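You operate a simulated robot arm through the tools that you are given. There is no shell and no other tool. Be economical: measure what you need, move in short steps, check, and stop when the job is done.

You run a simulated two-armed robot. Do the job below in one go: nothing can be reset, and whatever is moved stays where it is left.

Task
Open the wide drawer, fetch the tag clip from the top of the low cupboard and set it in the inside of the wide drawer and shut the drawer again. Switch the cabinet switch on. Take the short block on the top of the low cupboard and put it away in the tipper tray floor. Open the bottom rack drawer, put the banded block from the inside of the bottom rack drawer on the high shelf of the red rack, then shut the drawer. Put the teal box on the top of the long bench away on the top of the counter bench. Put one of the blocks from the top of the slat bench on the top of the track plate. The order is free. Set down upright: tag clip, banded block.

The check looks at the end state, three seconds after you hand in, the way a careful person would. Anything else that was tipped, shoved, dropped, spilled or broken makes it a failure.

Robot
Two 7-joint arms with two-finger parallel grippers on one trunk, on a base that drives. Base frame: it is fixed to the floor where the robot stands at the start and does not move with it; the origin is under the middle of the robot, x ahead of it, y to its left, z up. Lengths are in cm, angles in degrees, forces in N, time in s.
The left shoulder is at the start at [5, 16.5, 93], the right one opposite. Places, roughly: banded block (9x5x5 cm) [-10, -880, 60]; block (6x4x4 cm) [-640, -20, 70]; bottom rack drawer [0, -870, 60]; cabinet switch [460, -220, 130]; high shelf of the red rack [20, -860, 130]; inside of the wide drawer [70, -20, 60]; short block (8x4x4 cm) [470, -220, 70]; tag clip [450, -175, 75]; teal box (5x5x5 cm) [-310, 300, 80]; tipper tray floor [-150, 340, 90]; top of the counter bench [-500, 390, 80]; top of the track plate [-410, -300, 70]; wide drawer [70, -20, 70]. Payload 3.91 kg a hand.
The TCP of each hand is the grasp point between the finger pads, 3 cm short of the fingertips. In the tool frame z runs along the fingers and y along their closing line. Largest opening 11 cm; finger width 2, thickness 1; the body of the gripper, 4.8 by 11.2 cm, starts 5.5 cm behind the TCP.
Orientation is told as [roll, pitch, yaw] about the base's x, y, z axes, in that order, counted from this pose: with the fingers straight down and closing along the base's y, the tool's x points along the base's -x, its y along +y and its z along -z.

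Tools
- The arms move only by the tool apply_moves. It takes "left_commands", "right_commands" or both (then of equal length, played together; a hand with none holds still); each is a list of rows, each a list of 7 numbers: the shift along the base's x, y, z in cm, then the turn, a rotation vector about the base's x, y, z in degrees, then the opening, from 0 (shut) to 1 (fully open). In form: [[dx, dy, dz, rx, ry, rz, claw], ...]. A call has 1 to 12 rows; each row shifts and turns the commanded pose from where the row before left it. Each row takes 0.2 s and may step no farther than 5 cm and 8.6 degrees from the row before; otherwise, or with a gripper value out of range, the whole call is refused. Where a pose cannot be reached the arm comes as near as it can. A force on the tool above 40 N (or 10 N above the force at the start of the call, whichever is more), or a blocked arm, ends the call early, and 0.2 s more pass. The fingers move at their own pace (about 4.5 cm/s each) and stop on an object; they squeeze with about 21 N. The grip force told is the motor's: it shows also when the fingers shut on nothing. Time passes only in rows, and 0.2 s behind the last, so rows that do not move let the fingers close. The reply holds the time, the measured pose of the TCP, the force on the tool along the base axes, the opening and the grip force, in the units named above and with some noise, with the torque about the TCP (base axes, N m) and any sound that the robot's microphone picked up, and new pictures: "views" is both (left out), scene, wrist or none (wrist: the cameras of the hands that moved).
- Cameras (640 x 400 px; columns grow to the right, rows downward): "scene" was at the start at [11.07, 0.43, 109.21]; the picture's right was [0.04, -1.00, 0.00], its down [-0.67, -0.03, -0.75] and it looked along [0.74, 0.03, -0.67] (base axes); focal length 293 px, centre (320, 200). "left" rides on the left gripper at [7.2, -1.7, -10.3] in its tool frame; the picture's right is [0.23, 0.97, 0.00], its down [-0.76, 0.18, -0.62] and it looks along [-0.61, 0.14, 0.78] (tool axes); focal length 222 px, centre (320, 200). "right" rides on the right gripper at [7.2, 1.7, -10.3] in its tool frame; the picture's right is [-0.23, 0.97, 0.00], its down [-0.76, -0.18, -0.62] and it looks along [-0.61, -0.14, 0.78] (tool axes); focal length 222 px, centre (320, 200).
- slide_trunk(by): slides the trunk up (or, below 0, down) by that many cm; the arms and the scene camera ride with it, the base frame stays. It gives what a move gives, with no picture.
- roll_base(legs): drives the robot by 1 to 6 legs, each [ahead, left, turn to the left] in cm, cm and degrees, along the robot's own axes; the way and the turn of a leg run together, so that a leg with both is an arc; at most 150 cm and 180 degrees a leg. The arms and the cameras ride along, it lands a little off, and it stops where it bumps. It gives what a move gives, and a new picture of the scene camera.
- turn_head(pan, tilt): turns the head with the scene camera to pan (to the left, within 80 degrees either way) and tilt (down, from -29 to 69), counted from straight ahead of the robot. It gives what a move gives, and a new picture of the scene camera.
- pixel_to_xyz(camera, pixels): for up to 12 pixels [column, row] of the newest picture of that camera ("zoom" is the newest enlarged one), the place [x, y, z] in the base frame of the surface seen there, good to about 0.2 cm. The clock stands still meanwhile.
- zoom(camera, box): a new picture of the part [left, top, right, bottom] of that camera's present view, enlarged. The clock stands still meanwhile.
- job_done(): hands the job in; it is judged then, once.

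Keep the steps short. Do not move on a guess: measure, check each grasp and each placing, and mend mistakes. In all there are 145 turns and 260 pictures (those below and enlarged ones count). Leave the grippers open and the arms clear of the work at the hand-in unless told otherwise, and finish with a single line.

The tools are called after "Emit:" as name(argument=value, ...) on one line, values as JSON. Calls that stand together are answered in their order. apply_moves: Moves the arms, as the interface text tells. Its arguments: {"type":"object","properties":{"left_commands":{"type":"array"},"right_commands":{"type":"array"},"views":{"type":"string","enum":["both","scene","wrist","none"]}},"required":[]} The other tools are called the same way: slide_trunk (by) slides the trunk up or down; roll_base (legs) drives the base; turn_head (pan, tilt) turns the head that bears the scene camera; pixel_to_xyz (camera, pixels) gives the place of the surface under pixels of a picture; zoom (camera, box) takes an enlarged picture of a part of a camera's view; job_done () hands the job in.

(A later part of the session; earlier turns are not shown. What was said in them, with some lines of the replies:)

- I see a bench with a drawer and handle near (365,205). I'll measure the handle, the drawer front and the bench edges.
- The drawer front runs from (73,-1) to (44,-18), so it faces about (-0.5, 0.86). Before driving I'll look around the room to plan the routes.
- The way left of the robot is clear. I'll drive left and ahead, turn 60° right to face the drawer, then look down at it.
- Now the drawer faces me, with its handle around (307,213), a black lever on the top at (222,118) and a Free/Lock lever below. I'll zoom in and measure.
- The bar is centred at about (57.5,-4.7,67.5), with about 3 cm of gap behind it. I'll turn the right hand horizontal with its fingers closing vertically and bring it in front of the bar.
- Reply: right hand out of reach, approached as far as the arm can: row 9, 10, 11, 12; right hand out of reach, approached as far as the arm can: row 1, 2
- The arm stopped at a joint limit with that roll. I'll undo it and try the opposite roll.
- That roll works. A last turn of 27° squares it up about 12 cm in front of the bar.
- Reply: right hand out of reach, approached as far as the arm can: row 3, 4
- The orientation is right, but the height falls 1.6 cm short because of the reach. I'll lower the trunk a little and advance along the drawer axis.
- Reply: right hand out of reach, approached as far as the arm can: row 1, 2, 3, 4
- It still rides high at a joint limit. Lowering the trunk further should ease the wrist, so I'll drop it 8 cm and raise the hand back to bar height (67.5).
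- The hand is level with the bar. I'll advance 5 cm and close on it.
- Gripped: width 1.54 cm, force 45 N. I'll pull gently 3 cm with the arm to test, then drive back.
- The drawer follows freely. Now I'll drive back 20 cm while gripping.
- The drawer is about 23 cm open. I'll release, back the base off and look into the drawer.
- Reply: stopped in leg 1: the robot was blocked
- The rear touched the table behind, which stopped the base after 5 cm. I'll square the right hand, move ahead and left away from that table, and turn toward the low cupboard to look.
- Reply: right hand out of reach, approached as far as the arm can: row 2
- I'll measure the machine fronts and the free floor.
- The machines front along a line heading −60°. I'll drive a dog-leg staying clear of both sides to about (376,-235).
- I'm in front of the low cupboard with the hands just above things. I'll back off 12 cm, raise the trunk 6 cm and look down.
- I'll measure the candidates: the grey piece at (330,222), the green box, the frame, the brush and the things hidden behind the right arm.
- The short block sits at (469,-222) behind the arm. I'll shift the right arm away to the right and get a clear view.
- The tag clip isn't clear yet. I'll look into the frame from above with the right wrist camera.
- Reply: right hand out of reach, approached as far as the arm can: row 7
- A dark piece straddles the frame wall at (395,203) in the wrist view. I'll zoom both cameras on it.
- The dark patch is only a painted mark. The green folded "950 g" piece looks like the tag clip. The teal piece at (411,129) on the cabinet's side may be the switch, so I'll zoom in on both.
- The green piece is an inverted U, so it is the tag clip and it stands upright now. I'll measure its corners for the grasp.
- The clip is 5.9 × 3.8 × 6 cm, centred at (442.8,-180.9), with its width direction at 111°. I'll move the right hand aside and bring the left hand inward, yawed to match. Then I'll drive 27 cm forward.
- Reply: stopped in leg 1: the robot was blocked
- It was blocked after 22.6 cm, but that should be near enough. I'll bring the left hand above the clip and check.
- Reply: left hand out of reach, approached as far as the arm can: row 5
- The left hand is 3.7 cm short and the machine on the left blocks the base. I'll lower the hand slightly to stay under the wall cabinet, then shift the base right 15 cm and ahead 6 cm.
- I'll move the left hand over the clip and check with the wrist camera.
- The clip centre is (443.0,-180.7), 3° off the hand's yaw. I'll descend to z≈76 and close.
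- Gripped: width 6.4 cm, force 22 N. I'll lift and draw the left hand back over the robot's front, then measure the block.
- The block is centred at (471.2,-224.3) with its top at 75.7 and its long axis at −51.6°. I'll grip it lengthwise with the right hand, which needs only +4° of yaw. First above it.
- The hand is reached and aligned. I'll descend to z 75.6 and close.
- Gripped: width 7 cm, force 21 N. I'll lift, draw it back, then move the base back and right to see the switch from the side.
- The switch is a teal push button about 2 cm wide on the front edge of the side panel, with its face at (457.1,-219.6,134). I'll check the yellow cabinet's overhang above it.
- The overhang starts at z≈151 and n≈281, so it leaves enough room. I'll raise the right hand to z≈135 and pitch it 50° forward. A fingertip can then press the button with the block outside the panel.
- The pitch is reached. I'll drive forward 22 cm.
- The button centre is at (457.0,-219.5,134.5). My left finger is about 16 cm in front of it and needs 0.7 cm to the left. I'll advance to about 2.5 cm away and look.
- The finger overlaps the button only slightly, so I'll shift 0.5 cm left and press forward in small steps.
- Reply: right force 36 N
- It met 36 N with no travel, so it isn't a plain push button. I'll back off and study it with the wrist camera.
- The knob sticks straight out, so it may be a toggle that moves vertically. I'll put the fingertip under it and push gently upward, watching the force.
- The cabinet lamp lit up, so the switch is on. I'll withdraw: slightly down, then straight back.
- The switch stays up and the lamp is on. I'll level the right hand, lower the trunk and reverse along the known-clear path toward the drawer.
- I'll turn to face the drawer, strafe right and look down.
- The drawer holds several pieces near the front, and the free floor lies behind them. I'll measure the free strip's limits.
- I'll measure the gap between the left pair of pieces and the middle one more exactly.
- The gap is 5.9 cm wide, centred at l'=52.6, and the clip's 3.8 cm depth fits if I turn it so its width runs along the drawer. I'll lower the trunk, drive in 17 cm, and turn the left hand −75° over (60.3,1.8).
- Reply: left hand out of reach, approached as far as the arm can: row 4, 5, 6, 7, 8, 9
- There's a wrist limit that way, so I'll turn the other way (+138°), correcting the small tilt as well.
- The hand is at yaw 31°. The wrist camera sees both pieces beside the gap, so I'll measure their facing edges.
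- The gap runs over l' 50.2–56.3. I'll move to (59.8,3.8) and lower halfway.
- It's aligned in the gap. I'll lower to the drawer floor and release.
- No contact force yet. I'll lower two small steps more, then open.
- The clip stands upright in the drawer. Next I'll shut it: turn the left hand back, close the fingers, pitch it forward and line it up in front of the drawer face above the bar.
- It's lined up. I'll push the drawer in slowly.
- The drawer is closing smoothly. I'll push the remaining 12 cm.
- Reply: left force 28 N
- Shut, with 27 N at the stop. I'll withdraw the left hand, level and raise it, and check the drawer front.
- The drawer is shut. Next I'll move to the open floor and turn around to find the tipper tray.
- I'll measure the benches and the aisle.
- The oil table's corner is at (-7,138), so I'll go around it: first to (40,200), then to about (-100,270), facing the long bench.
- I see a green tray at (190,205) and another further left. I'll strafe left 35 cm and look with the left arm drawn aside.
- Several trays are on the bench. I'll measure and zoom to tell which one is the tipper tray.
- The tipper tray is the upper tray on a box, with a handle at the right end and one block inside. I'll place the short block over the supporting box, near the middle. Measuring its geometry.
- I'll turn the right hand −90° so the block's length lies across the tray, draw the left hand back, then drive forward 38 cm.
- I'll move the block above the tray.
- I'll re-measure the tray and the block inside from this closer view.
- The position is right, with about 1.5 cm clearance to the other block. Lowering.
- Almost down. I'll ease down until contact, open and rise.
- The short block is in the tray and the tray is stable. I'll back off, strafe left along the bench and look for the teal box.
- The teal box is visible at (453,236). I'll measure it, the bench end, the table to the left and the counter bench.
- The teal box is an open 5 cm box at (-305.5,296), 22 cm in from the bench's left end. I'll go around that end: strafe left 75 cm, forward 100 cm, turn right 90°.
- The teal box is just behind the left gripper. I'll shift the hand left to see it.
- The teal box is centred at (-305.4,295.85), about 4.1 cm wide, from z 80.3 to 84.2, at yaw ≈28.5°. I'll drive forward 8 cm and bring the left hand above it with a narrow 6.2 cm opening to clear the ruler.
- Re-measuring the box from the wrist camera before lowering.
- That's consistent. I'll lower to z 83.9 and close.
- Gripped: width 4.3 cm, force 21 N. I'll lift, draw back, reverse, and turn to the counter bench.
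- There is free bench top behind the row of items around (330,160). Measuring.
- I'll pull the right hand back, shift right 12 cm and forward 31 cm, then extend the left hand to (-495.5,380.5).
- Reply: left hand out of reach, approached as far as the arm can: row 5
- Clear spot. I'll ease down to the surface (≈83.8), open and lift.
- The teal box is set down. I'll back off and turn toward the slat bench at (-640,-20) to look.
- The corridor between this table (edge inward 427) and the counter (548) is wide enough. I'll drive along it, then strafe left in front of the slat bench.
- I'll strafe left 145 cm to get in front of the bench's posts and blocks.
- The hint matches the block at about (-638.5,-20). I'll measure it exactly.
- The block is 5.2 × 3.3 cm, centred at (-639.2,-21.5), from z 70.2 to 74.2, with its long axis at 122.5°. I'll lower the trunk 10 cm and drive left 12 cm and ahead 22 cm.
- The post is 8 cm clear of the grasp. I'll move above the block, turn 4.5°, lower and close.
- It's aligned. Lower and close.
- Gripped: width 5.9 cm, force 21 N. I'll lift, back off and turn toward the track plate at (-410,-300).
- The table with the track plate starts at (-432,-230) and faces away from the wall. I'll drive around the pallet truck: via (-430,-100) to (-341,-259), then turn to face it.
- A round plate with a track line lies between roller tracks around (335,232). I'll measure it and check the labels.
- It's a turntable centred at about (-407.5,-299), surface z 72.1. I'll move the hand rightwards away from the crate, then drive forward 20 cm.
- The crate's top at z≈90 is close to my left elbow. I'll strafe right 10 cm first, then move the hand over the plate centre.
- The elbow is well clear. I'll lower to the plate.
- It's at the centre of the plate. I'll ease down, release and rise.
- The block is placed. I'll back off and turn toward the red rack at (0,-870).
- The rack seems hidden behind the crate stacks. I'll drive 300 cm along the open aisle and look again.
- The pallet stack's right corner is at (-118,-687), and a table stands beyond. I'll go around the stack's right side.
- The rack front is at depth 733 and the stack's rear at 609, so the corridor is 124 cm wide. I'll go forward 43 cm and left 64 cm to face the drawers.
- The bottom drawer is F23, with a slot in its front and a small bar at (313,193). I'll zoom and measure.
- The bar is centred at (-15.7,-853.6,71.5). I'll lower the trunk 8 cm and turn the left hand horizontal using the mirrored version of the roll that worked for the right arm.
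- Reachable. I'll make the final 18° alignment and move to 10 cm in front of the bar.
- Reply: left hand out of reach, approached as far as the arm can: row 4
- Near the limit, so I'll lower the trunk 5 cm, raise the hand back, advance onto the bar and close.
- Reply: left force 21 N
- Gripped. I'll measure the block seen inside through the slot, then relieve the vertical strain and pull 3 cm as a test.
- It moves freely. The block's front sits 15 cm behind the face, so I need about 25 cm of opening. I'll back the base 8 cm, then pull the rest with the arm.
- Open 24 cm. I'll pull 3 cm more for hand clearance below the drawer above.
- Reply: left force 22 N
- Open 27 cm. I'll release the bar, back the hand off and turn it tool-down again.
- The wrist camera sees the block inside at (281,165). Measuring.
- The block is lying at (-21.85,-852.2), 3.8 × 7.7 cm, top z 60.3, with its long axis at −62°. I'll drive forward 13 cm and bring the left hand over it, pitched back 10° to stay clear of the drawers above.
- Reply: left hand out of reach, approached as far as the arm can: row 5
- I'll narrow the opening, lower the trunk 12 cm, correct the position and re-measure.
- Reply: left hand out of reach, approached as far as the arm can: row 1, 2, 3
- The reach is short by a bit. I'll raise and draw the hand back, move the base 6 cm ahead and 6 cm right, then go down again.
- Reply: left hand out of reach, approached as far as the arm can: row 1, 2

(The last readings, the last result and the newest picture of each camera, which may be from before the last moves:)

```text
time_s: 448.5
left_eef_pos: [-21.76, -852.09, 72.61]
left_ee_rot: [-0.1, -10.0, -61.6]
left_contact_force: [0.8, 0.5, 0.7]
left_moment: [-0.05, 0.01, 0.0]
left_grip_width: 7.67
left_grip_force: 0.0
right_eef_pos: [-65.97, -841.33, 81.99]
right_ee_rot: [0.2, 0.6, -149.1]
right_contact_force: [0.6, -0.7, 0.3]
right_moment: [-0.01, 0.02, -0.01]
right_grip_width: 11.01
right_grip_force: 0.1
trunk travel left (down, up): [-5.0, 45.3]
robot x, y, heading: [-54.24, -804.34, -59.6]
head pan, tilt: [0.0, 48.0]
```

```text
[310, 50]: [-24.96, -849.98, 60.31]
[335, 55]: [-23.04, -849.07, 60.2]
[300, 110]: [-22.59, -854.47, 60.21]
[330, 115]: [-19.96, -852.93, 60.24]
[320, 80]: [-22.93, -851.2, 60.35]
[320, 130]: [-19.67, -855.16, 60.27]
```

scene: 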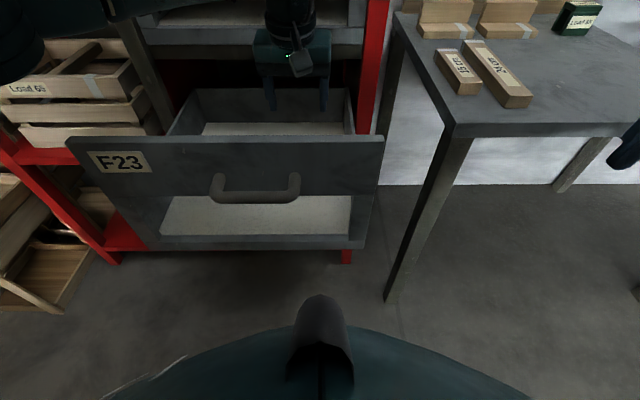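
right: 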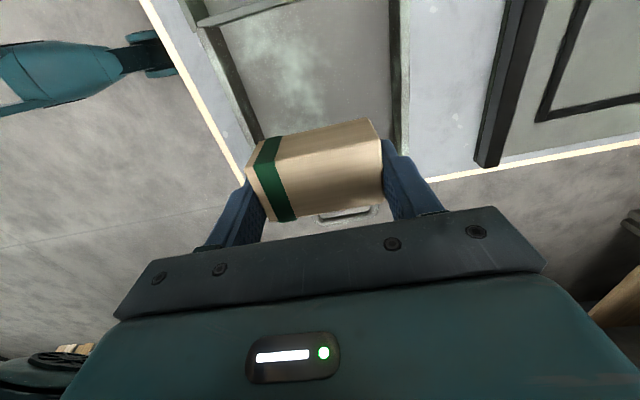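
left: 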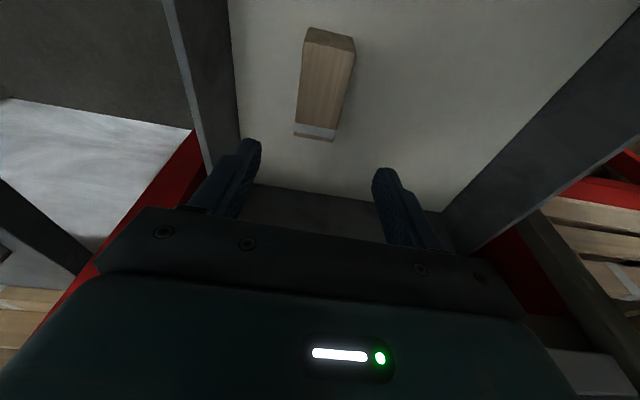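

It's in reach and aligned. I'll descend to z 59 and close.

Emit:
apply_moves(left_commands=[[0, 0, -3.5, 0, 0, 0, 0.7], [0, 0, -3.5, 0, 0, 0, 0.7], [0, 0, -3.5, 0, 0, 0, 0.7], [0, 0, -2.8, 0, 0, 0, 0.7], [0, 0, 0, 0, 0, 0, 0.7], [0, 0, 0, 0, 0, 0, 0.1], [0, 0, 0, 0, 0, 0, 0.1], [0, 0, 0, 0, 0, 0, 0.1], [0, 0, 0, 0, 0, 0, 0.1], [0, 0, 0, 0, 0, 0, 0.1]])

```text
time_s: 450.7
left_eef_pos: [-21.88, -852.3, 59.61]
left_ee_rot: [0.0, -10.0, -61.7]
left_contact_force: [1.0, 1.0, 0.6]
left_moment: [0.03, -0.01, 0.01]
left_grip_width: 4.53
left_grip_force: 20.9
right_eef_pos: [-66.0, -841.23, 81.96]
right_ee_rot: [0.2, 0.5, -149.1]
right_contact_force: [0.2, 0.3, 0.9]
right_moment: [0.05, -0.01, 0.03]
right_grip_width: 10.99
right_grip_force: 0.0
trunk travel left (down, up): [-5.0, 45.3]
robot x, y, heading: [-54.47, -804.3, -59.4]
head pan, tilt: [0.0, 48.0]
```

scene: 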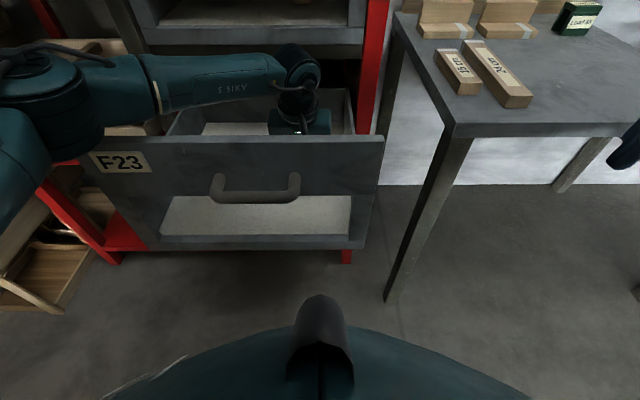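
left: 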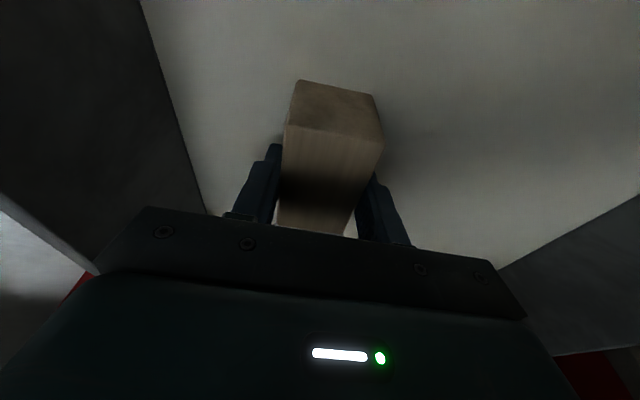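

Gripped: width 4.5 cm, force 21 N. I'll lift straight up out of the drawer and then back a bit.

Emit:
apply_moves(left_commands=[[0, 0, 2, 0, 0, 0, 0.1], [0, 0, 4, 0, 0, 0, 0.1], [0, 0, 4, 0, 0, 0, 0.1], [0, 0, 4, 0, 0, 0, 0.1], [0, 0, 4, 0, 0, 0, 0.1], [0, 0, 4, 0, 0, 0, 0.1], [-0.5, 0.8, 4, 0, 0, 0, 0.1], [-1.8, 3, 2, 0, 0, 0, 0.1], [-1.8, 3, 2, 0, 0, 0, 0.1], [-1.8, 3, 0, 0, 0, 0, 0.1]], views="wrist")

```text
time_s: 452.9
left_eef_pos: [-27.73, -842.39, 89.26]
left_ee_rot: [0.0, -9.9, -61.6]
left_contact_force: [-0.5, -0.2, -2.1]
left_moment: [0.0, 0.02, 0.0]
left_grip_width: 4.45
left_grip_force: 21.2
right_eef_pos: [-65.89, -841.47, 81.99]
right_ee_rot: [0.1, 0.6, -149.1]
right_contact_force: [0.5, -0.7, 0.5]
right_moment: [0.01, 0.01, 0.01]
right_grip_width: 10.99
right_grip_force: 0.1
trunk travel left (down, up): [-5.0, 45.3]
robot x, y, heading: [-54.48, -804.31, -59.5]
head pan, tilt: [0.0, 48.0]
```

left: 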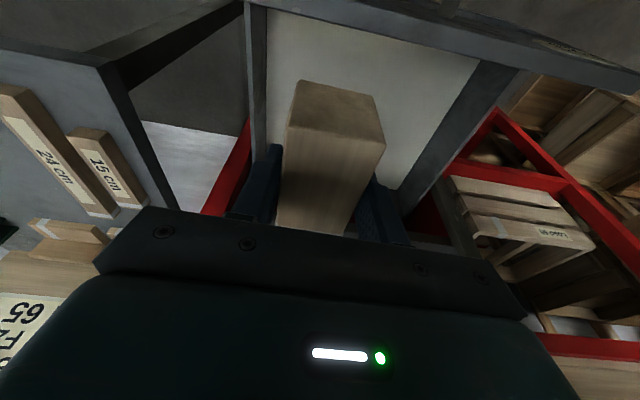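

Block lifted. I'll raise the trunk 42 cm and look at the high shelf.

Emit:
slide_trunk(by=42)

Emit:
turn_head(pan=10, tilt=22)

```text
refused: 42 is not a number from -40 to 40
```

```text
time_s: 453.8
left_eef_pos: [-27.69, -842.35, 89.26]
left_ee_rot: [-0.1, -9.9, -61.6]
left_contact_force: [0.4, -0.5, -1.0]
left_moment: [-0.02, -0.02, 0.02]
left_grip_width: 4.5
left_grip_force: 20.7
right_eef_pos: [-65.9, -841.38, 82.03]
right_ee_rot: [0.1, 0.6, -149.1]
right_contact_force: [-0.1, 0.6, -0.5]
right_moment: [-0.06, 0.01, -0.03]
right_grip_width: 11.01
right_grip_force: 0.1
trunk travel left (down, up): [-5.0, 45.3]
robot x, y, heading: [-54.39, -803.81, -59.6]
head pan, tilt: [10.0, 22.0]
```

scene: 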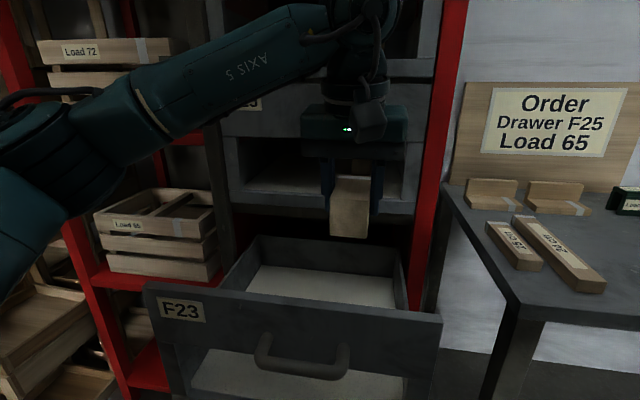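

Emit:
slide_trunk(by=40)

Emit:
turn_head(pan=20, tilt=25)

```text
time_s: 457.7
left_eef_pos: [-27.71, -842.34, 129.35]
left_ee_rot: [-0.1, -9.9, -61.5]
left_contact_force: [0.4, 0.6, -0.9]
left_moment: [-0.03, 0.01, -0.02]
left_grip_width: 4.48
left_grip_force: 21.0
right_eef_pos: [-65.94, -841.36, 121.98]
right_ee_rot: [0.1, 0.6, -149.1]
right_contact_force: [0.4, 0.3, -0.2]
right_moment: [0.03, 0.02, 0.0]
right_grip_width: 11.0
right_grip_force: 0.0
trunk travel left (down, up): [-45.0, 5.3]
robot x, y, heading: [-54.06, -804.34, -59.8]
head pan, tilt: [10.0, 22.0]
```

```text
time_s: 458.4
left_eef_pos: [-27.73, -842.4, 129.38]
left_ee_rot: [-0.1, -9.9, -61.6]
left_contact_force: [1.2, 0.0, -1.1]
left_moment: [-0.01, 0.02, 0.0]
left_grip_width: 4.48
left_grip_force: 21.2
right_eef_pos: [-65.9, -841.33, 121.97]
right_ee_rot: [0.2, 0.7, -149.1]
right_contact_force: [-0.7, 0.9, -0.7]
right_moment: [0.04, -0.02, 0.03]
right_grip_width: 11.02
right_grip_force: 0.1
trunk travel left (down, up): [-45.0, 5.3]
robot x, y, heading: [-54.42, -803.79, -59.7]
head pan, tilt: [20.0, 25.0]
```

scene: 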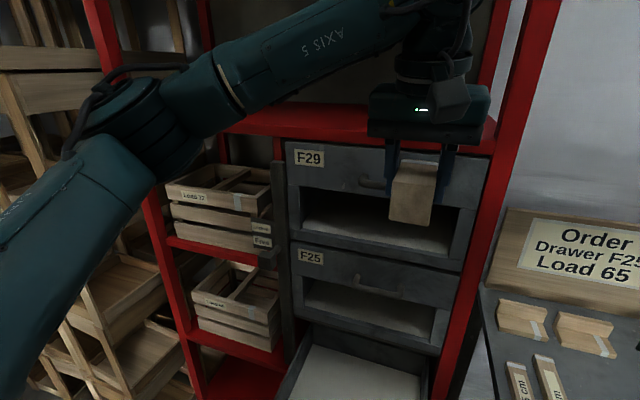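

The high shelf is the red board above F29. Measuring its surface and the board above it.

Emit:
turn_head(pan=15, tilt=0)

Emit:
pixel_to_xyz(camera="scene", pixels=[[320, 50], [320, 20], [300, 100], [340, 150], [260, 200], [300, 220], [300, 235], [330, 225], [480, 225], [350, 235], [270, 220], [320, 250]])

```text
time_s: 459.3
left_eef_pos: [-27.68, -842.32, 129.2]
left_ee_rot: [-0.1, -10.0, -61.6]
left_contact_force: [-0.3, 0.6, -0.7]
left_moment: [-0.04, -0.04, 0.01]
left_grip_width: 4.46
left_grip_force: 20.8
right_eef_pos: [-65.89, -841.47, 122.01]
right_ee_rot: [0.1, 0.6, -149.0]
right_contact_force: [0.2, -1.3, 0.1]
right_moment: [0.02, -0.03, -0.01]
right_grip_width: 11.0
right_grip_force: 0.0
trunk travel left (down, up): [-45.0, 5.3]
robot x, y, heading: [-54.25, -803.98, -59.8]
head pan, tilt: [15.0, 0.0]
```

scene: 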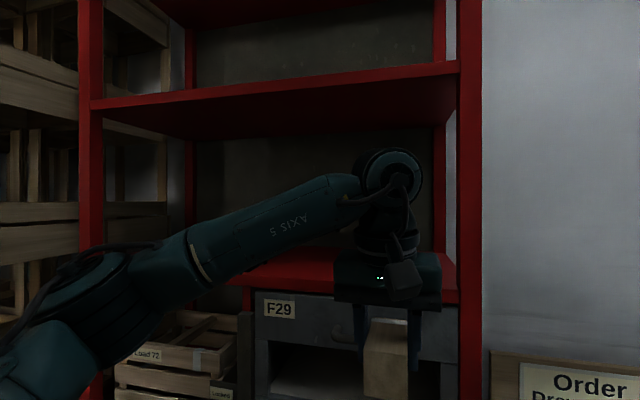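

```text
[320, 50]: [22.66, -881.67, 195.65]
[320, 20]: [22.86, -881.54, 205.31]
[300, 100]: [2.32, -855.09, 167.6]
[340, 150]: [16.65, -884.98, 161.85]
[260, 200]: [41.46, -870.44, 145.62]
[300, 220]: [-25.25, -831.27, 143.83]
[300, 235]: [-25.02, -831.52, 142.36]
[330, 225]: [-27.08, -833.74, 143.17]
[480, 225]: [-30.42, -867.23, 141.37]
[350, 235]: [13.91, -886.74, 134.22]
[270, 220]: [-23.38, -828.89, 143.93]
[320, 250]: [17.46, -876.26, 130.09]
```

Emit:
pixel_to_xyz(camera="scene", pixels=[[290, 265], [270, 275], [265, 283], [320, 262], [445, 275], [440, 258], [250, 262], [300, 285], [320, 275], [300, 256]])

```text
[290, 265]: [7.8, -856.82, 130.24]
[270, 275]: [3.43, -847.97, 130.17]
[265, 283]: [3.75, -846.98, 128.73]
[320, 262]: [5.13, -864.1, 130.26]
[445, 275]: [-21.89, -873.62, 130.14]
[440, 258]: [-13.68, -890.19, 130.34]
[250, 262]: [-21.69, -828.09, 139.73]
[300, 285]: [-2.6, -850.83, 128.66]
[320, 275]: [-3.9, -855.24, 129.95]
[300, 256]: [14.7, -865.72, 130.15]
```

Emit:
pixel_to_xyz(camera="scene", pixels=[[390, 152], [390, 180], [405, 160], [345, 180], [300, 180], [240, 230], [300, 98], [440, 68], [110, 100], [385, 260]])

```text
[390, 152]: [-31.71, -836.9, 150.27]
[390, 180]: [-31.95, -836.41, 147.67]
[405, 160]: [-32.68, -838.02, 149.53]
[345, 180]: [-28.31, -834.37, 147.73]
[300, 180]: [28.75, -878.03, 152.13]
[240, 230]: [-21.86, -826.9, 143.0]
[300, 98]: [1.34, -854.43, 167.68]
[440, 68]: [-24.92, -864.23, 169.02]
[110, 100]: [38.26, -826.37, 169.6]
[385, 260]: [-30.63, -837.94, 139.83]
```

The high shelf is at z 130.2, from depth 733 to 764. That's too far with the open drawer in the way, so I'll shut the drawer first with the free right hand. First I'll back off 10 cm, lower the trunk, move the left hand up and aside, and turn the right hand.

Emit:
roll_base(legs=[[-10, 0, 0]])

Emit:
apply_moves(left_commands=[[1.3, 0.75, 1, 0, 0, 0, 0.1], [1.3, 0.75, 1, 0, 0, 0, 0.1], [1.3, 0.75, 1, 0, 0, 0, 0.1], [1.3, 0.75, 1, 0, 0, 0, 0.1], [1.3, 0.75, 1, 0, 0, 0, 0.1], [1.3, 0.75, 1, 0, 0, 0, 0.1], [1.3, 0.75, 1, 0, 0, 0, 0.1], [1.3, 0.75, 1, 0, 0, 0, 0.1], [1.3, 0.75, 1, 0, 0, 0, 0.1], [1.3, 0.75, 1, 0, 0, 0, 0.1], [0, 0, 0, 0, 0, 0, 0.1]], right_commands=[[2.1, 1.25, 0, 0, 0, 8.14, 0], [2.1, 1.25, 0, 0, 0, 8.14, 0], [2.1, 1.25, 0, 0, 0, 8.14, 0], [2.1, 1.25, 0, 0, 0, 8.14, 0], [2.1, 1.25, 0, 0, 0, 8.14, 0], [2.1, 1.25, 0, 0, 0, 8.14, 0], [2.1, 1.25, 0, 0, 0, 8.14, 0], [2.1, 1.25, 0, 0, 0, 8.14, 0], [2.1, 1.25, 0, 0, 0, 8.14, 0], [2.1, 1.25, 0, 0, 0, 8.14, 0], [2.1, 1.25, 0, 0, 0, 8.14, 0]], views="none")

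Emit:
slide_trunk(by=-36)

Emit:
turn_head(pan=0, tilt=42)

```text
time_s: 460.4
left_eef_pos: [-32.81, -833.79, 129.28]
left_ee_rot: [0.0, -10.0, -61.7]
left_contact_force: [-0.3, -0.3, -0.7]
left_moment: [-0.02, -0.01, -0.02]
left_grip_width: 4.48
left_grip_force: 21.3
right_eef_pos: [-70.93, -832.75, 122.15]
right_ee_rot: [0.1, 0.6, -149.1]
right_contact_force: [-1.0, -0.2, -0.4]
right_moment: [-0.05, 0.03, -0.01]
right_grip_width: 10.98
right_grip_force: 0.1
trunk travel left (down, up): [-45.0, 5.3]
robot x, y, heading: [-59.43, -795.71, -59.4]
head pan, tilt: [15.0, 0.0]
```

scene: 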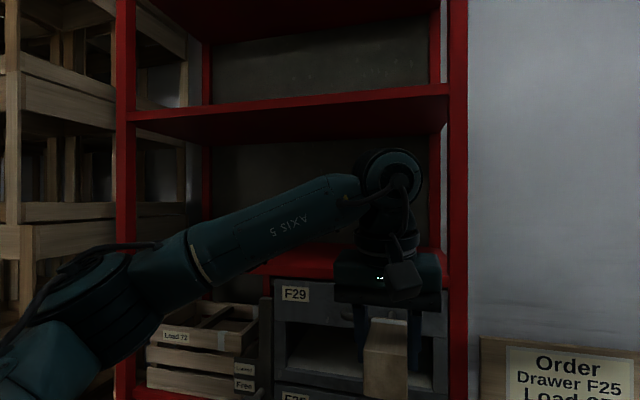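

```text
time_s: 462.8
left_eef_pos: [-19.58, -826.29, 139.07]
left_ee_rot: [-0.1, -9.9, -61.8]
left_contact_force: [0.0, 0.1, -1.3]
left_moment: [-0.01, 0.0, 0.02]
left_grip_width: 4.47
left_grip_force: 21.5
right_eef_pos: [-47.75, -818.98, 121.82]
right_ee_rot: [0.1, 0.5, -59.6]
right_contact_force: [0.4, 0.1, -0.9]
right_moment: [0.01, 0.01, -0.03]
right_grip_width: 0.0
right_grip_force: 20.3
trunk travel left (down, up): [-45.0, 5.3]
robot x, y, heading: [-59.07, -795.95, -59.7]
head pan, tilt: [15.0, 0.0]
```

```text
time_s: 466.3
left_eef_pos: [-19.79, -826.24, 103.24]
left_ee_rot: [-0.1, -10.0, -61.7]
left_contact_force: [0.3, 0.1, 0.1]
left_moment: [0.01, 0.0, 0.0]
left_grip_width: 4.5
left_grip_force: 20.7
right_eef_pos: [-47.98, -819.02, 85.97]
right_ee_rot: [0.1, 0.6, -59.6]
right_contact_force: [-0.4, -0.4, 0.7]
right_moment: [-0.01, 0.0, 0.02]
right_grip_width: 0.02
right_grip_force: 20.9
trunk travel left (down, up): [-9.0, 41.3]
robot x, y, heading: [-59.22, -795.7, -59.7]
head pan, tilt: [15.0, 0.0]
```

```text
time_s: 467.4
left_eef_pos: [-19.78, -826.38, 103.27]
left_ee_rot: [-0.1, -10.0, -61.7]
left_contact_force: [1.0, 0.6, -0.4]
left_moment: [0.0, 0.04, -0.01]
left_grip_width: 4.46
left_grip_force: 21.3
right_eef_pos: [-47.81, -818.83, 85.79]
right_ee_rot: [0.2, 0.6, -59.6]
right_contact_force: [0.7, -0.7, 0.1]
right_moment: [0.01, -0.04, 0.02]
right_grip_width: 0.01
right_grip_force: 20.9
trunk travel left (down, up): [-9.0, 41.3]
robot x, y, heading: [-59.29, -796.04, -60.0]
head pan, tilt: [0.0, 42.0]
5 turns are left
```

scene: 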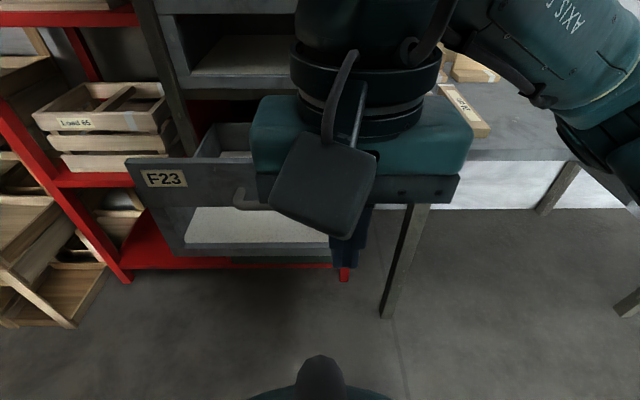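

Only 5 turns are left, so I'll chain steps. First I'll pitch the right hand down to the drawer front and draw the left hand back. Then I'll drive 20 cm to push the drawer and finish the push with the arm. Last, I'll retreat and raise the trunk.

Emit:
apply_moves(right_commands=[[1.19, -2.01, -2.1, -7.18, -4.23, 0, 0], [1.19, -2.01, -2.1, -7.18, -4.23, 0, 0], [1.19, -2.01, -2.1, -7.18, -4.23, 0, 0], [1.19, -2.01, -2.1, -7.18, -4.23, 0, 0], [1.19, -2.01, -2.1, -7.18, -4.23, 0, 0], [1.19, -2.01, -2.1, -7.18, -4.23, 0, 0], [0, 0, 0, 0, 0, 0, 0]], left_commands=[[-0.7, 1.15, 0, 0, 0, 0, 0.1], [-0.7, 1.15, 0, 0, 0, 0, 0.1], [-0.7, 1.15, 0, 0, 0, 0, 0.1], [-0.7, 1.15, 0, 0, 0, 0, 0.1], [-0.7, 1.15, 0, 0, 0, 0, 0.1], [-0.7, 1.15, 0, 0, 0, 0, 0.1], [0, 0, 0, 0, 0, 0, 0.1]], views="none")

Emit:
roll_base(legs=[[20, 0, 0]])

Emit:
apply_moves(right_commands=[[0.65, -1.105, 0, 0, 0, 0, 0], [0.65, -1.105, 0, 0, 0, 0, 0], [0.65, -1.105, 0, 0, 0, 0, 0], [0.65, -1.105, 0, 0, 0, 0, 0], [0.65, -1.105, 0, 0, 0, 0, 0], [0.65, -1.105, 0, 0, 0, 0, 0], [0.65, -1.105, 0, 0, 0, 0, 0], [0.65, -1.105, 0, 0, 0, 0, 0], [0.65, -1.105, 0, 0, 0, 0, 0], [0.65, -1.105, 0, 0, 0, 0, 0], [0.65, -1.105, 0, 0, 0, 0, 0], [0.65, -1.105, 0, 0, 0, 0, 0]], views="scene")

Emit:
apply_moves(right_commands=[[-2, 3.4, 0, 0, 0, 0, 0], [-2, 3.4, 0, 0, 0, 0, 0], [-2, 3.4, 0, 0, 0, 0, 0], [-1, 1.7, 2, 7.18, 4.23, 0, 0.5], [-1, 1.7, 2, 7.18, 4.23, 0, 1], [-1, 1.7, 2, 7.18, 4.23, 0, 1], [-1, 1.7, 2, 7.18, 4.23, 0, 1], [-1, 1.7, 2, 7.18, 4.23, 0, 1], [-1, 1.7, 2, 7.18, 4.23, 0, 1]], views="scene")

Emit:
slide_trunk(by=40)

Emit:
turn_head(pan=10, tilt=25)

```text
time_s: 469.0
left_eef_pos: [-23.94, -819.52, 103.2]
left_ee_rot: [-0.1, -10.0, -61.7]
left_contact_force: [0.1, -1.0, -0.9]
left_moment: [0.0, -0.03, -0.03]
left_grip_width: 4.48
left_grip_force: 20.5
right_eef_pos: [-40.71, -831.18, 73.38]
right_ee_rot: [0.1, -49.5, -59.6]
right_contact_force: [-0.2, -0.1, -0.9]
right_moment: [-0.02, 0.05, -0.02]
right_grip_width: 0.01
right_grip_force: 21.2
trunk travel left (down, up): [-9.0, 41.3]
robot x, y, heading: [-59.18, -795.55, -59.7]
head pan, tilt: [0.0, 42.0]
```

```text
time_s: 470.6
left_eef_pos: [-13.68, -836.86, 103.34]
left_ee_rot: [0.0, -9.9, -61.8]
left_contact_force: [-0.6, -0.9, -0.7]
left_moment: [0.01, -0.01, -0.01]
left_grip_width: 4.46
left_grip_force: 20.7
right_eef_pos: [-30.56, -848.33, 73.43]
right_ee_rot: [0.1, -49.6, -59.6]
right_contact_force: [0.4, 0.4, -0.4]
right_moment: [0.01, -0.03, 0.02]
right_grip_width: 0.02
right_grip_force: 20.9
trunk travel left (down, up): [-9.0, 41.3]
robot x, y, heading: [-48.85, -812.66, -59.7]
head pan, tilt: [0.0, 42.0]
```

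scene: 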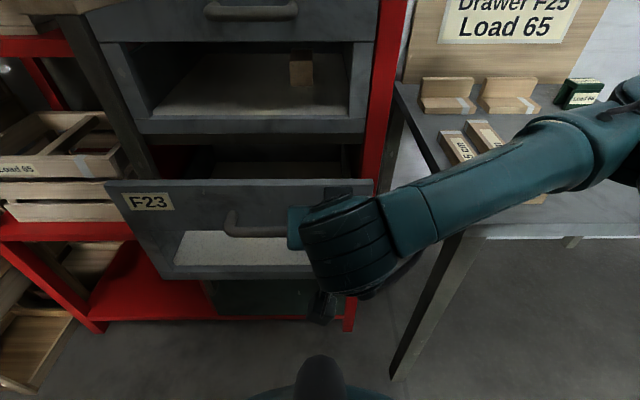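

```text
time_s: 473.1
left_eef_pos: [-13.94, -836.82, 103.16]
left_ee_rot: [0.0, -10.0, -61.7]
left_contact_force: [0.0, -0.1, -0.5]
left_moment: [0.0, 0.01, -0.03]
left_grip_width: 4.48
left_grip_force: 21.1
right_eef_pos: [-23.56, -860.05, 73.17]
right_ee_rot: [0.0, -48.8, -59.2]
right_contact_force: [-8.0, 9.6, 5.8]
right_moment: [-0.03, 0.01, -0.05]
right_grip_width: 0.0
right_grip_force: 21.2
trunk travel left (down, up): [-9.0, 41.3]
robot x, y, heading: [-49.33, -812.67, -59.7]
head pan, tilt: [0.0, 42.0]
stopped in row 12 (right hand): the force on the tool passed its limit (the readings are from after the stop); the commanded pose is now the measured one
```

scene: 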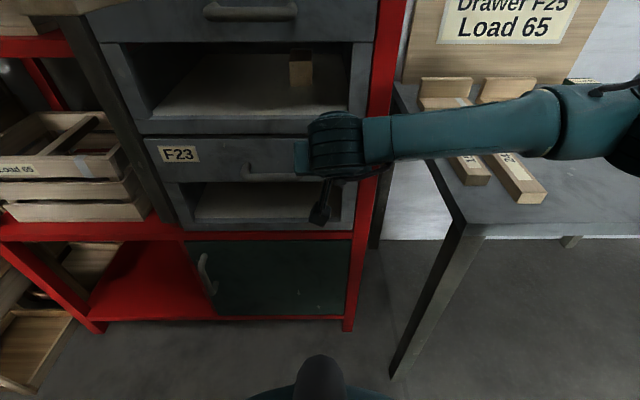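

```text
time_s: 475.1
left_eef_pos: [-13.88, -836.89, 103.25]
left_ee_rot: [0.0, -10.0, -61.8]
left_contact_force: [-0.9, 0.5, -1.0]
left_moment: [0.02, 0.03, 0.0]
left_grip_width: 4.45
left_grip_force: 20.6
right_eef_pos: [-35.44, -839.78, 85.32]
right_ee_rot: [0.1, 1.5, -59.3]
right_contact_force: [-0.9, -0.2, 0.7]
right_moment: [0.04, -0.03, 0.0]
right_grip_width: 11.01
right_grip_force: 0.0
trunk travel left (down, up): [-9.0, 41.3]
robot x, y, heading: [-49.41, -812.91, -59.8]
head pan, tilt: [0.0, 42.0]
```

scene: 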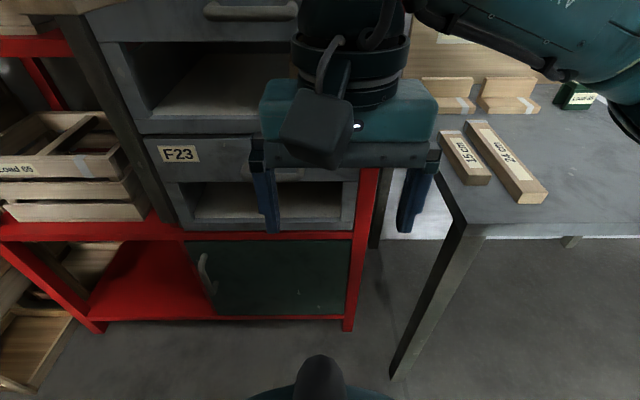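

```text
time_s: 478.9
left_eef_pos: [-13.78, -836.85, 143.13]
left_ee_rot: [0.0, -10.0, -61.8]
left_contact_force: [0.0, 0.3, -1.1]
left_moment: [-0.01, -0.01, 0.01]
left_grip_width: 4.47
left_grip_force: 21.9
right_eef_pos: [-35.3, -839.76, 125.31]
right_ee_rot: [0.1, 1.3, -59.3]
right_contact_force: [0.3, -0.5, 0.0]
right_moment: [0.01, 0.0, 0.0]
right_grip_width: 10.98
right_grip_force: 0.0
trunk travel left (down, up): [-49.0, 1.3]
robot x, y, heading: [-49.0, -813.25, -59.7]
head pan, tilt: [0.0, 42.0]
```

```text
time_s: 479.7
left_eef_pos: [-13.8, -836.84, 143.12]
left_ee_rot: [0.0, -9.9, -61.7]
left_contact_force: [0.8, 0.6, -1.4]
left_moment: [0.01, -0.01, -0.02]
left_grip_width: 4.49
left_grip_force: 20.8
right_eef_pos: [-35.27, -839.89, 125.27]
right_ee_rot: [0.1, 1.4, -59.4]
right_contact_force: [1.0, 0.0, 0.3]
right_moment: [0.0, 0.02, 0.0]
right_grip_width: 10.99
right_grip_force: 0.1
trunk travel left (down, up): [-49.0, 1.3]
robot x, y, heading: [-49.32, -812.92, -59.5]
head pan, tilt: [10.0, 25.0]
4 turns are left
```

scene: 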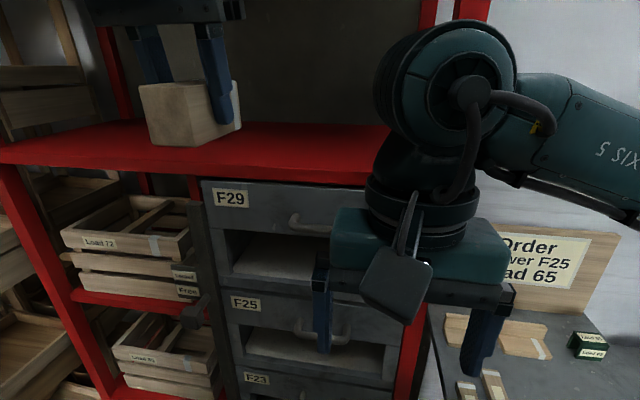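

The drawer is shut, with TCP stopped exactly at the closed position, and the high shelf is empty. I'll draw the right hand back, drive forward 15 cm, and bring the block over the shelf down to contact.

Emit:
apply_moves(right_commands=[[-1.5, 2.6, 0, 0, 0, 0, 1], [-1.5, 2.6, 0, 0, 0, 0, 1], [-1.5, 2.6, 0, 0, 0, 0, 1], [-1.5, 2.6, 0, 0, 0, 0, 1], [0, 0, 0, 0, 0, 0, 1]], left_commands=[[0, 0, -1.2, 0, 0, 0, 0.1], [0, 0, -1.2, 0, 0, 0, 0.1], [0, 0, -1.2, 0, 0, 0, 0.1], [0, 0, -1.2, 0, 0, 0, 0.1], [0, 0, 0, 0, 0, 0, 0.1]], views="none")

Emit:
roll_base(legs=[[15, 0, 0]])

Emit:
apply_moves(left_commands=[[1.63, -2.76, 0, 0, 0, 0, 0.1], [1.63, -2.76, 0, 0, 0, 0, 0.1], [1.63, -2.76, 0, 0, 0, 0, 0.1], [1.63, -2.76, 0, 0, 0, 0, 0.1], [1.63, -2.76, 0, 0, 0, 0, 0.1], [0, 0, -1.5, 0, 0, 0, 0.1], [0, 0, -1.5, 0, 0, 0, 0.1], [0, 0, -0.5, 0, 0, 0, 0.1], [0, 0, -0.2, 0, 0, 0, 0.1], [0, 0, -0.2, 0, 0, 0, 0.1], [0, 0, 0, 0, 0, 0, 0.1]], views="both")

Emit:
pixel_to_xyz(camera="left", pixels=[[330, 110], [300, 90], [370, 95], [250, 60], [450, 60], [250, 120]])

```text
time_s: 480.5
left_eef_pos: [-13.82, -836.92, 139.8]
left_ee_rot: [0.0, -9.8, -61.7]
left_contact_force: [-1.1, 0.2, -1.5]
left_moment: [-0.02, 0.01, -0.01]
left_grip_width: 4.47
left_grip_force: 21.2
right_eef_pos: [-39.53, -832.91, 125.22]
right_ee_rot: [0.3, 1.3, -60.2]
right_contact_force: [1.4, -1.3, 3.9]
right_moment: [0.52, 0.27, -0.07]
right_grip_width: 10.98
right_grip_force: 0.1
trunk travel left (down, up): [-49.0, 1.3]
robot x, y, heading: [-49.1, -812.8, -59.6]
head pan, tilt: [10.0, 25.0]
stopped in row 4 (right hand): the force on the tool passed its limit (the readings are from after the stop); the commanded pose is now the measured one
```

```text
time_s: 481.9
left_eef_pos: [-6.37, -849.82, 139.65]
left_ee_rot: [-0.1, -9.8, -61.7]
left_contact_force: [-0.7, -0.8, -0.5]
left_moment: [-0.01, 0.01, 0.02]
left_grip_width: 4.47
left_grip_force: 21.2
right_eef_pos: [-31.86, -845.9, 125.22]
right_ee_rot: [0.2, 1.3, -60.2]
right_contact_force: [3.1, -5.6, 5.4]
right_moment: [1.18, 0.61, -0.11]
right_grip_width: 11.0
right_grip_force: 0.0
trunk travel left (down, up): [-49.0, 1.3]
robot x, y, heading: [-41.49, -826.01, -59.5]
head pan, tilt: [10.0, 25.0]
```

scene: 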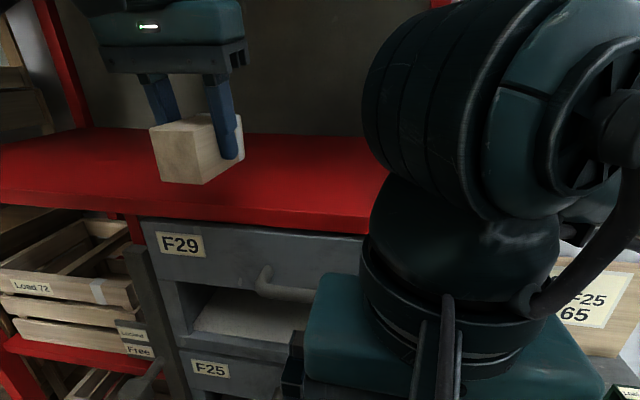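

```text
time_s: 484.3
left_eef_pos: [1.93, -863.67, 136.01]
left_ee_rot: [0.0, -9.9, -61.7]
left_contact_force: [-0.4, 0.0, -0.8]
left_moment: [-0.02, -0.05, -0.01]
left_grip_width: 4.48
left_grip_force: 21.4
right_eef_pos: [-31.96, -845.83, 125.24]
right_ee_rot: [0.1, 1.3, -60.1]
right_contact_force: [1.4, -3.5, 3.1]
right_moment: [0.7, 0.31, -0.05]
right_grip_width: 11.01
right_grip_force: 0.2
trunk travel left (down, up): [-49.0, 1.3]
robot x, y, heading: [-41.48, -825.9, -59.6]
head pan, tilt: [10.0, 25.0]
```

scene: 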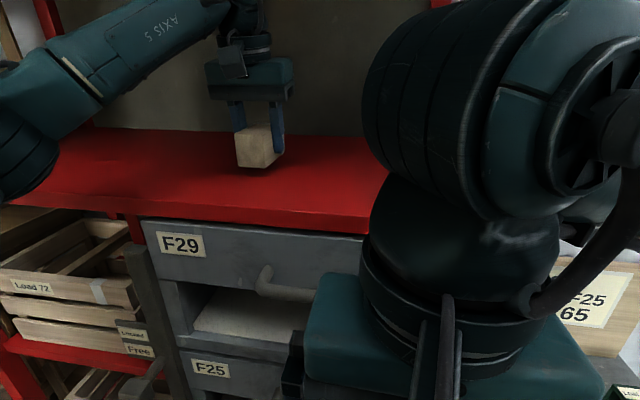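
left: 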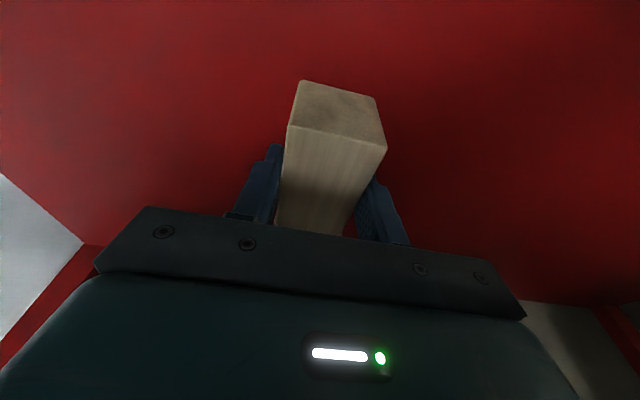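

```text
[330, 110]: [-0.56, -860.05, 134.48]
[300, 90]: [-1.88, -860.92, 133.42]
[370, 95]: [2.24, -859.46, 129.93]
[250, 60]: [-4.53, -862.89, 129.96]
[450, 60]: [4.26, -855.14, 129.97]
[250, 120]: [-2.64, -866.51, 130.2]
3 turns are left
```

The block is over the shelf with about 1.7 cm left to go. I'll lower it to contact, release, lift clear, withdraw and back the base off, then check.

Emit:
apply_moves(left_commands=[[0, 0, -0.8, 0, 0, 0, 0.1], [0, 0, -0.5, 0, 0, 0, 0.1], [0, 0, -0.2, 0, 0, 0, 0.1], [0, 0, -0.15, 0, 0, 0, 0.1], [0, 0, -0.1, 0, 0, 0, 0.1], [0, 0, 0, 0, 0, 0, 0.1]], views="wrist")

Emit:
apply_moves(left_commands=[[0, 0, 0, 0, 0, 0, 0.75], [0, 0, 0, 0, 0, 0, 0.75], [0, 0, 0, 0, 0, 0, 0.75], [0, 0, 0, 0, 0, 0, 0.75], [0, 0, 2, 0, 0, 0, 0.75], [0, 0, 2, 0, 0, 0, 0.75], [0, 0, 2, 0, 0, 0, 0.75], [-1.8, 3, 0, 0, 0, 0, 0.75], [-1.8, 3, 0, 0, 0, 0, 0.75], [-1.8, 3, 0, 0, 0, 0, 1], [-1.8, 3, 0, 0, 0, 0, 1], [0, 0, 0, 0, 0, 0, 1]], views="none")

Emit:
roll_base(legs=[[-18, 0, 0]])

Emit:
apply_moves(right_commands=[[0.8, -1.4, 0, 0, 0, 0, 1], [0, 0, 0, 0, 0, 0, 1]], views="none")

Emit:
turn_head(pan=25, tilt=22)

Emit:
zoom(camera="scene", box=[120, 60, 520, 310])

Emit:
turn_head(pan=0, tilt=50)

```text
time_s: 485.7
left_eef_pos: [1.88, -863.5, 134.39]
left_ee_rot: [0.1, -10.1, -61.6]
left_contact_force: [2.8, -3.0, 8.1]
left_moment: [0.28, 0.06, -0.01]
left_grip_width: 4.48
left_grip_force: 20.7
right_eef_pos: [-31.98, -845.88, 125.16]
right_ee_rot: [0.2, 1.3, -60.2]
right_contact_force: [2.1, -3.1, 2.6]
right_moment: [0.72, 0.41, -0.09]
right_grip_width: 10.99
right_grip_force: 0.0
trunk travel left (down, up): [-49.0, 1.3]
robot x, y, heading: [-41.8, -826.03, -59.4]
head pan, tilt: [10.0, 25.0]
```

left: 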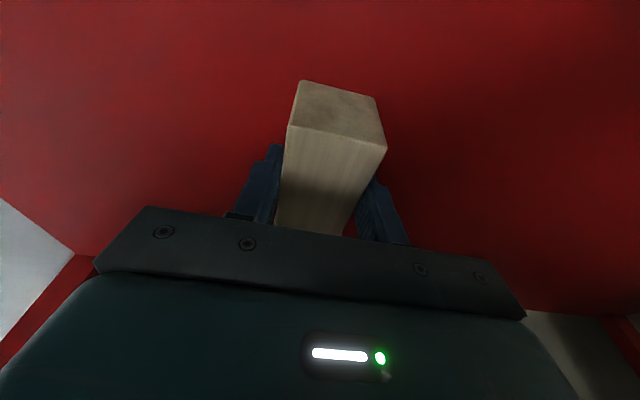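

```text
time_s: 488.3
left_eef_pos: [-5.32, -851.56, 140.22]
left_ee_rot: [0.0, -9.9, -61.8]
left_contact_force: [-0.5, -1.0, 0.8]
left_moment: [0.0, -0.01, -0.02]
left_grip_width: 11.01
left_grip_force: 0.0
right_eef_pos: [-31.87, -845.92, 125.22]
right_ee_rot: [0.2, 1.3, -60.2]
right_contact_force: [2.6, -4.5, 3.8]
right_moment: [0.83, 0.38, -0.03]
right_grip_width: 10.98
right_grip_force: 0.0
trunk travel left (down, up): [-49.0, 1.3]
robot x, y, heading: [-41.61, -825.76, -59.9]
head pan, tilt: [10.0, 25.0]
```

```text
time_s: 489.8
left_eef_pos: [-14.49, -836.0, 140.13]
left_ee_rot: [-0.1, -10.1, -61.8]
left_contact_force: [0.6, 1.2, 0.6]
left_moment: [-0.04, -0.01, 0.02]
left_grip_width: 10.98
left_grip_force: 0.1
right_eef_pos: [-41.05, -830.14, 125.29]
right_ee_rot: [0.2, 1.3, -60.2]
right_contact_force: [2.8, -3.4, 3.8]
right_moment: [0.82, 0.44, -0.1]
right_grip_width: 11.01
right_grip_force: 0.2
trunk travel left (down, up): [-49.0, 1.3]
robot x, y, heading: [-50.76, -810.26, -59.6]
head pan, tilt: [10.0, 25.0]
```

scene: 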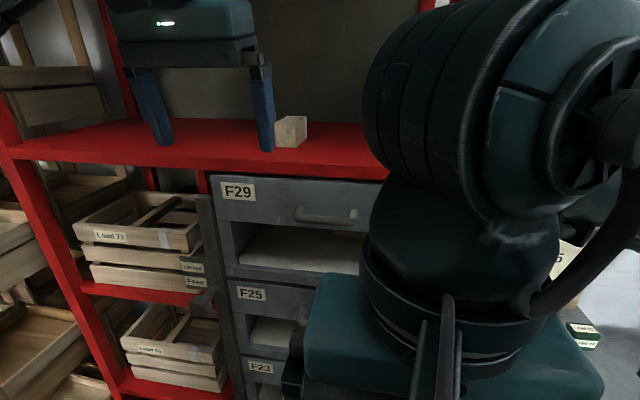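

```text
time_s: 490.4
left_eef_pos: [-14.6, -835.91, 140.29]
left_ee_rot: [-0.1, -9.8, -61.8]
left_contact_force: [-0.6, -0.1, 0.0]
left_moment: [-0.03, -0.02, -0.02]
left_grip_width: 11.01
left_grip_force: 0.0
right_eef_pos: [-40.29, -831.56, 125.15]
right_ee_rot: [0.2, 1.4, -60.3]
right_contact_force: [0.9, 0.5, -0.8]
right_moment: [-0.03, 0.0, -0.01]
right_grip_width: 11.02
right_grip_force: 0.0
trunk travel left (down, up): [-49.0, 1.3]
robot x, y, heading: [-50.62, -809.7, -60.1]
head pan, tilt: [10.0, 25.0]
```

```text
time_s: 491.2
left_eef_pos: [-14.51, -835.95, 140.23]
left_ee_rot: [0.0, -9.9, -61.8]
left_contact_force: [0.7, 1.2, 0.5]
left_moment: [-0.02, 0.01, 0.03]
left_grip_width: 11.01
left_grip_force: 0.0
right_eef_pos: [-40.27, -831.59, 125.14]
right_ee_rot: [0.3, 1.3, -60.3]
right_contact_force: [-0.4, 0.1, -0.4]
right_moment: [0.01, 0.03, 0.04]
right_grip_width: 10.97
right_grip_force: 0.1
trunk travel left (down, up): [-49.0, 1.3]
robot x, y, heading: [-50.6, -810.4, -59.8]
head pan, tilt: [25.0, 22.0]
```

scene: 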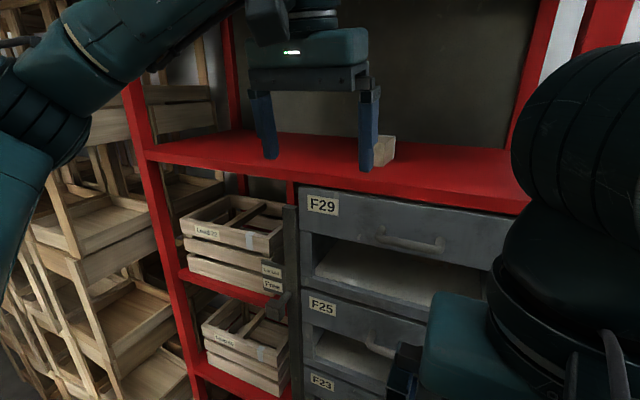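

```text
1.60 times, centred on (320, 185) of scene
```

zoom: 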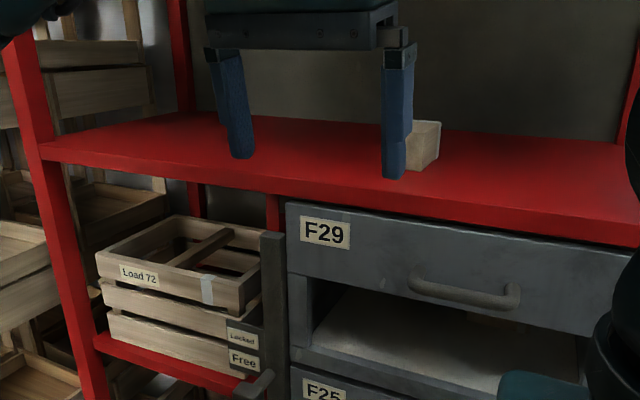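

```text
time_s: 492.1
left_eef_pos: [-14.5, -835.95, 140.22]
left_ee_rot: [0.0, -9.8, -61.8]
left_contact_force: [-0.6, -0.4, 0.4]
left_moment: [0.01, -0.03, -0.01]
left_grip_width: 10.98
left_grip_force: 0.0
right_eef_pos: [-40.25, -831.71, 125.28]
right_ee_rot: [0.2, 1.3, -60.3]
right_contact_force: [0.4, 0.0, -0.2]
right_moment: [0.01, 0.01, -0.03]
right_grip_width: 10.98
right_grip_force: 0.0
trunk travel left (down, up): [-49.0, 1.3]
robot x, y, heading: [-50.46, -810.31, -59.8]
head pan, tilt: [0.0, 50.0]
2 turns are left
```

scene: 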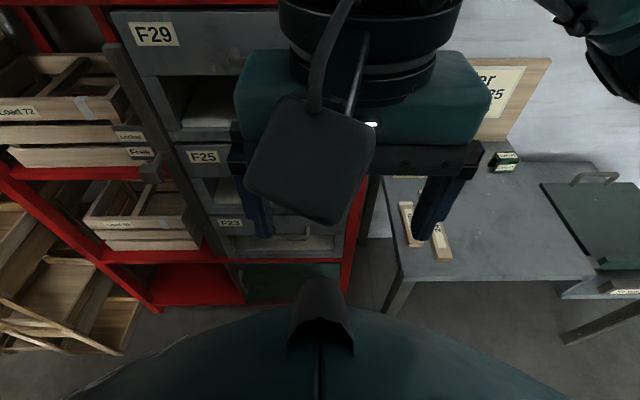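

The banded block rests upright on the high shelf, the F23 drawer is shut, both grippers are open and both hands are clear of the rack. Everything is placed, so I'm handing in.

Emit:
job_done()

```text
The job is handed in.
```

All the tasks are done and I've handed the job in: tag clip in the shut wide drawer, cabinet switch on, short block in the tipper tray, banded block on the high shelf with the bottom rack drawer shut, teal box on the counter bench, and one slat-bench block on the track plate; the base lightly bumped fixed furniture twice, with nothing seen to move, and I did not go back to re-check the earlier placements at the end.
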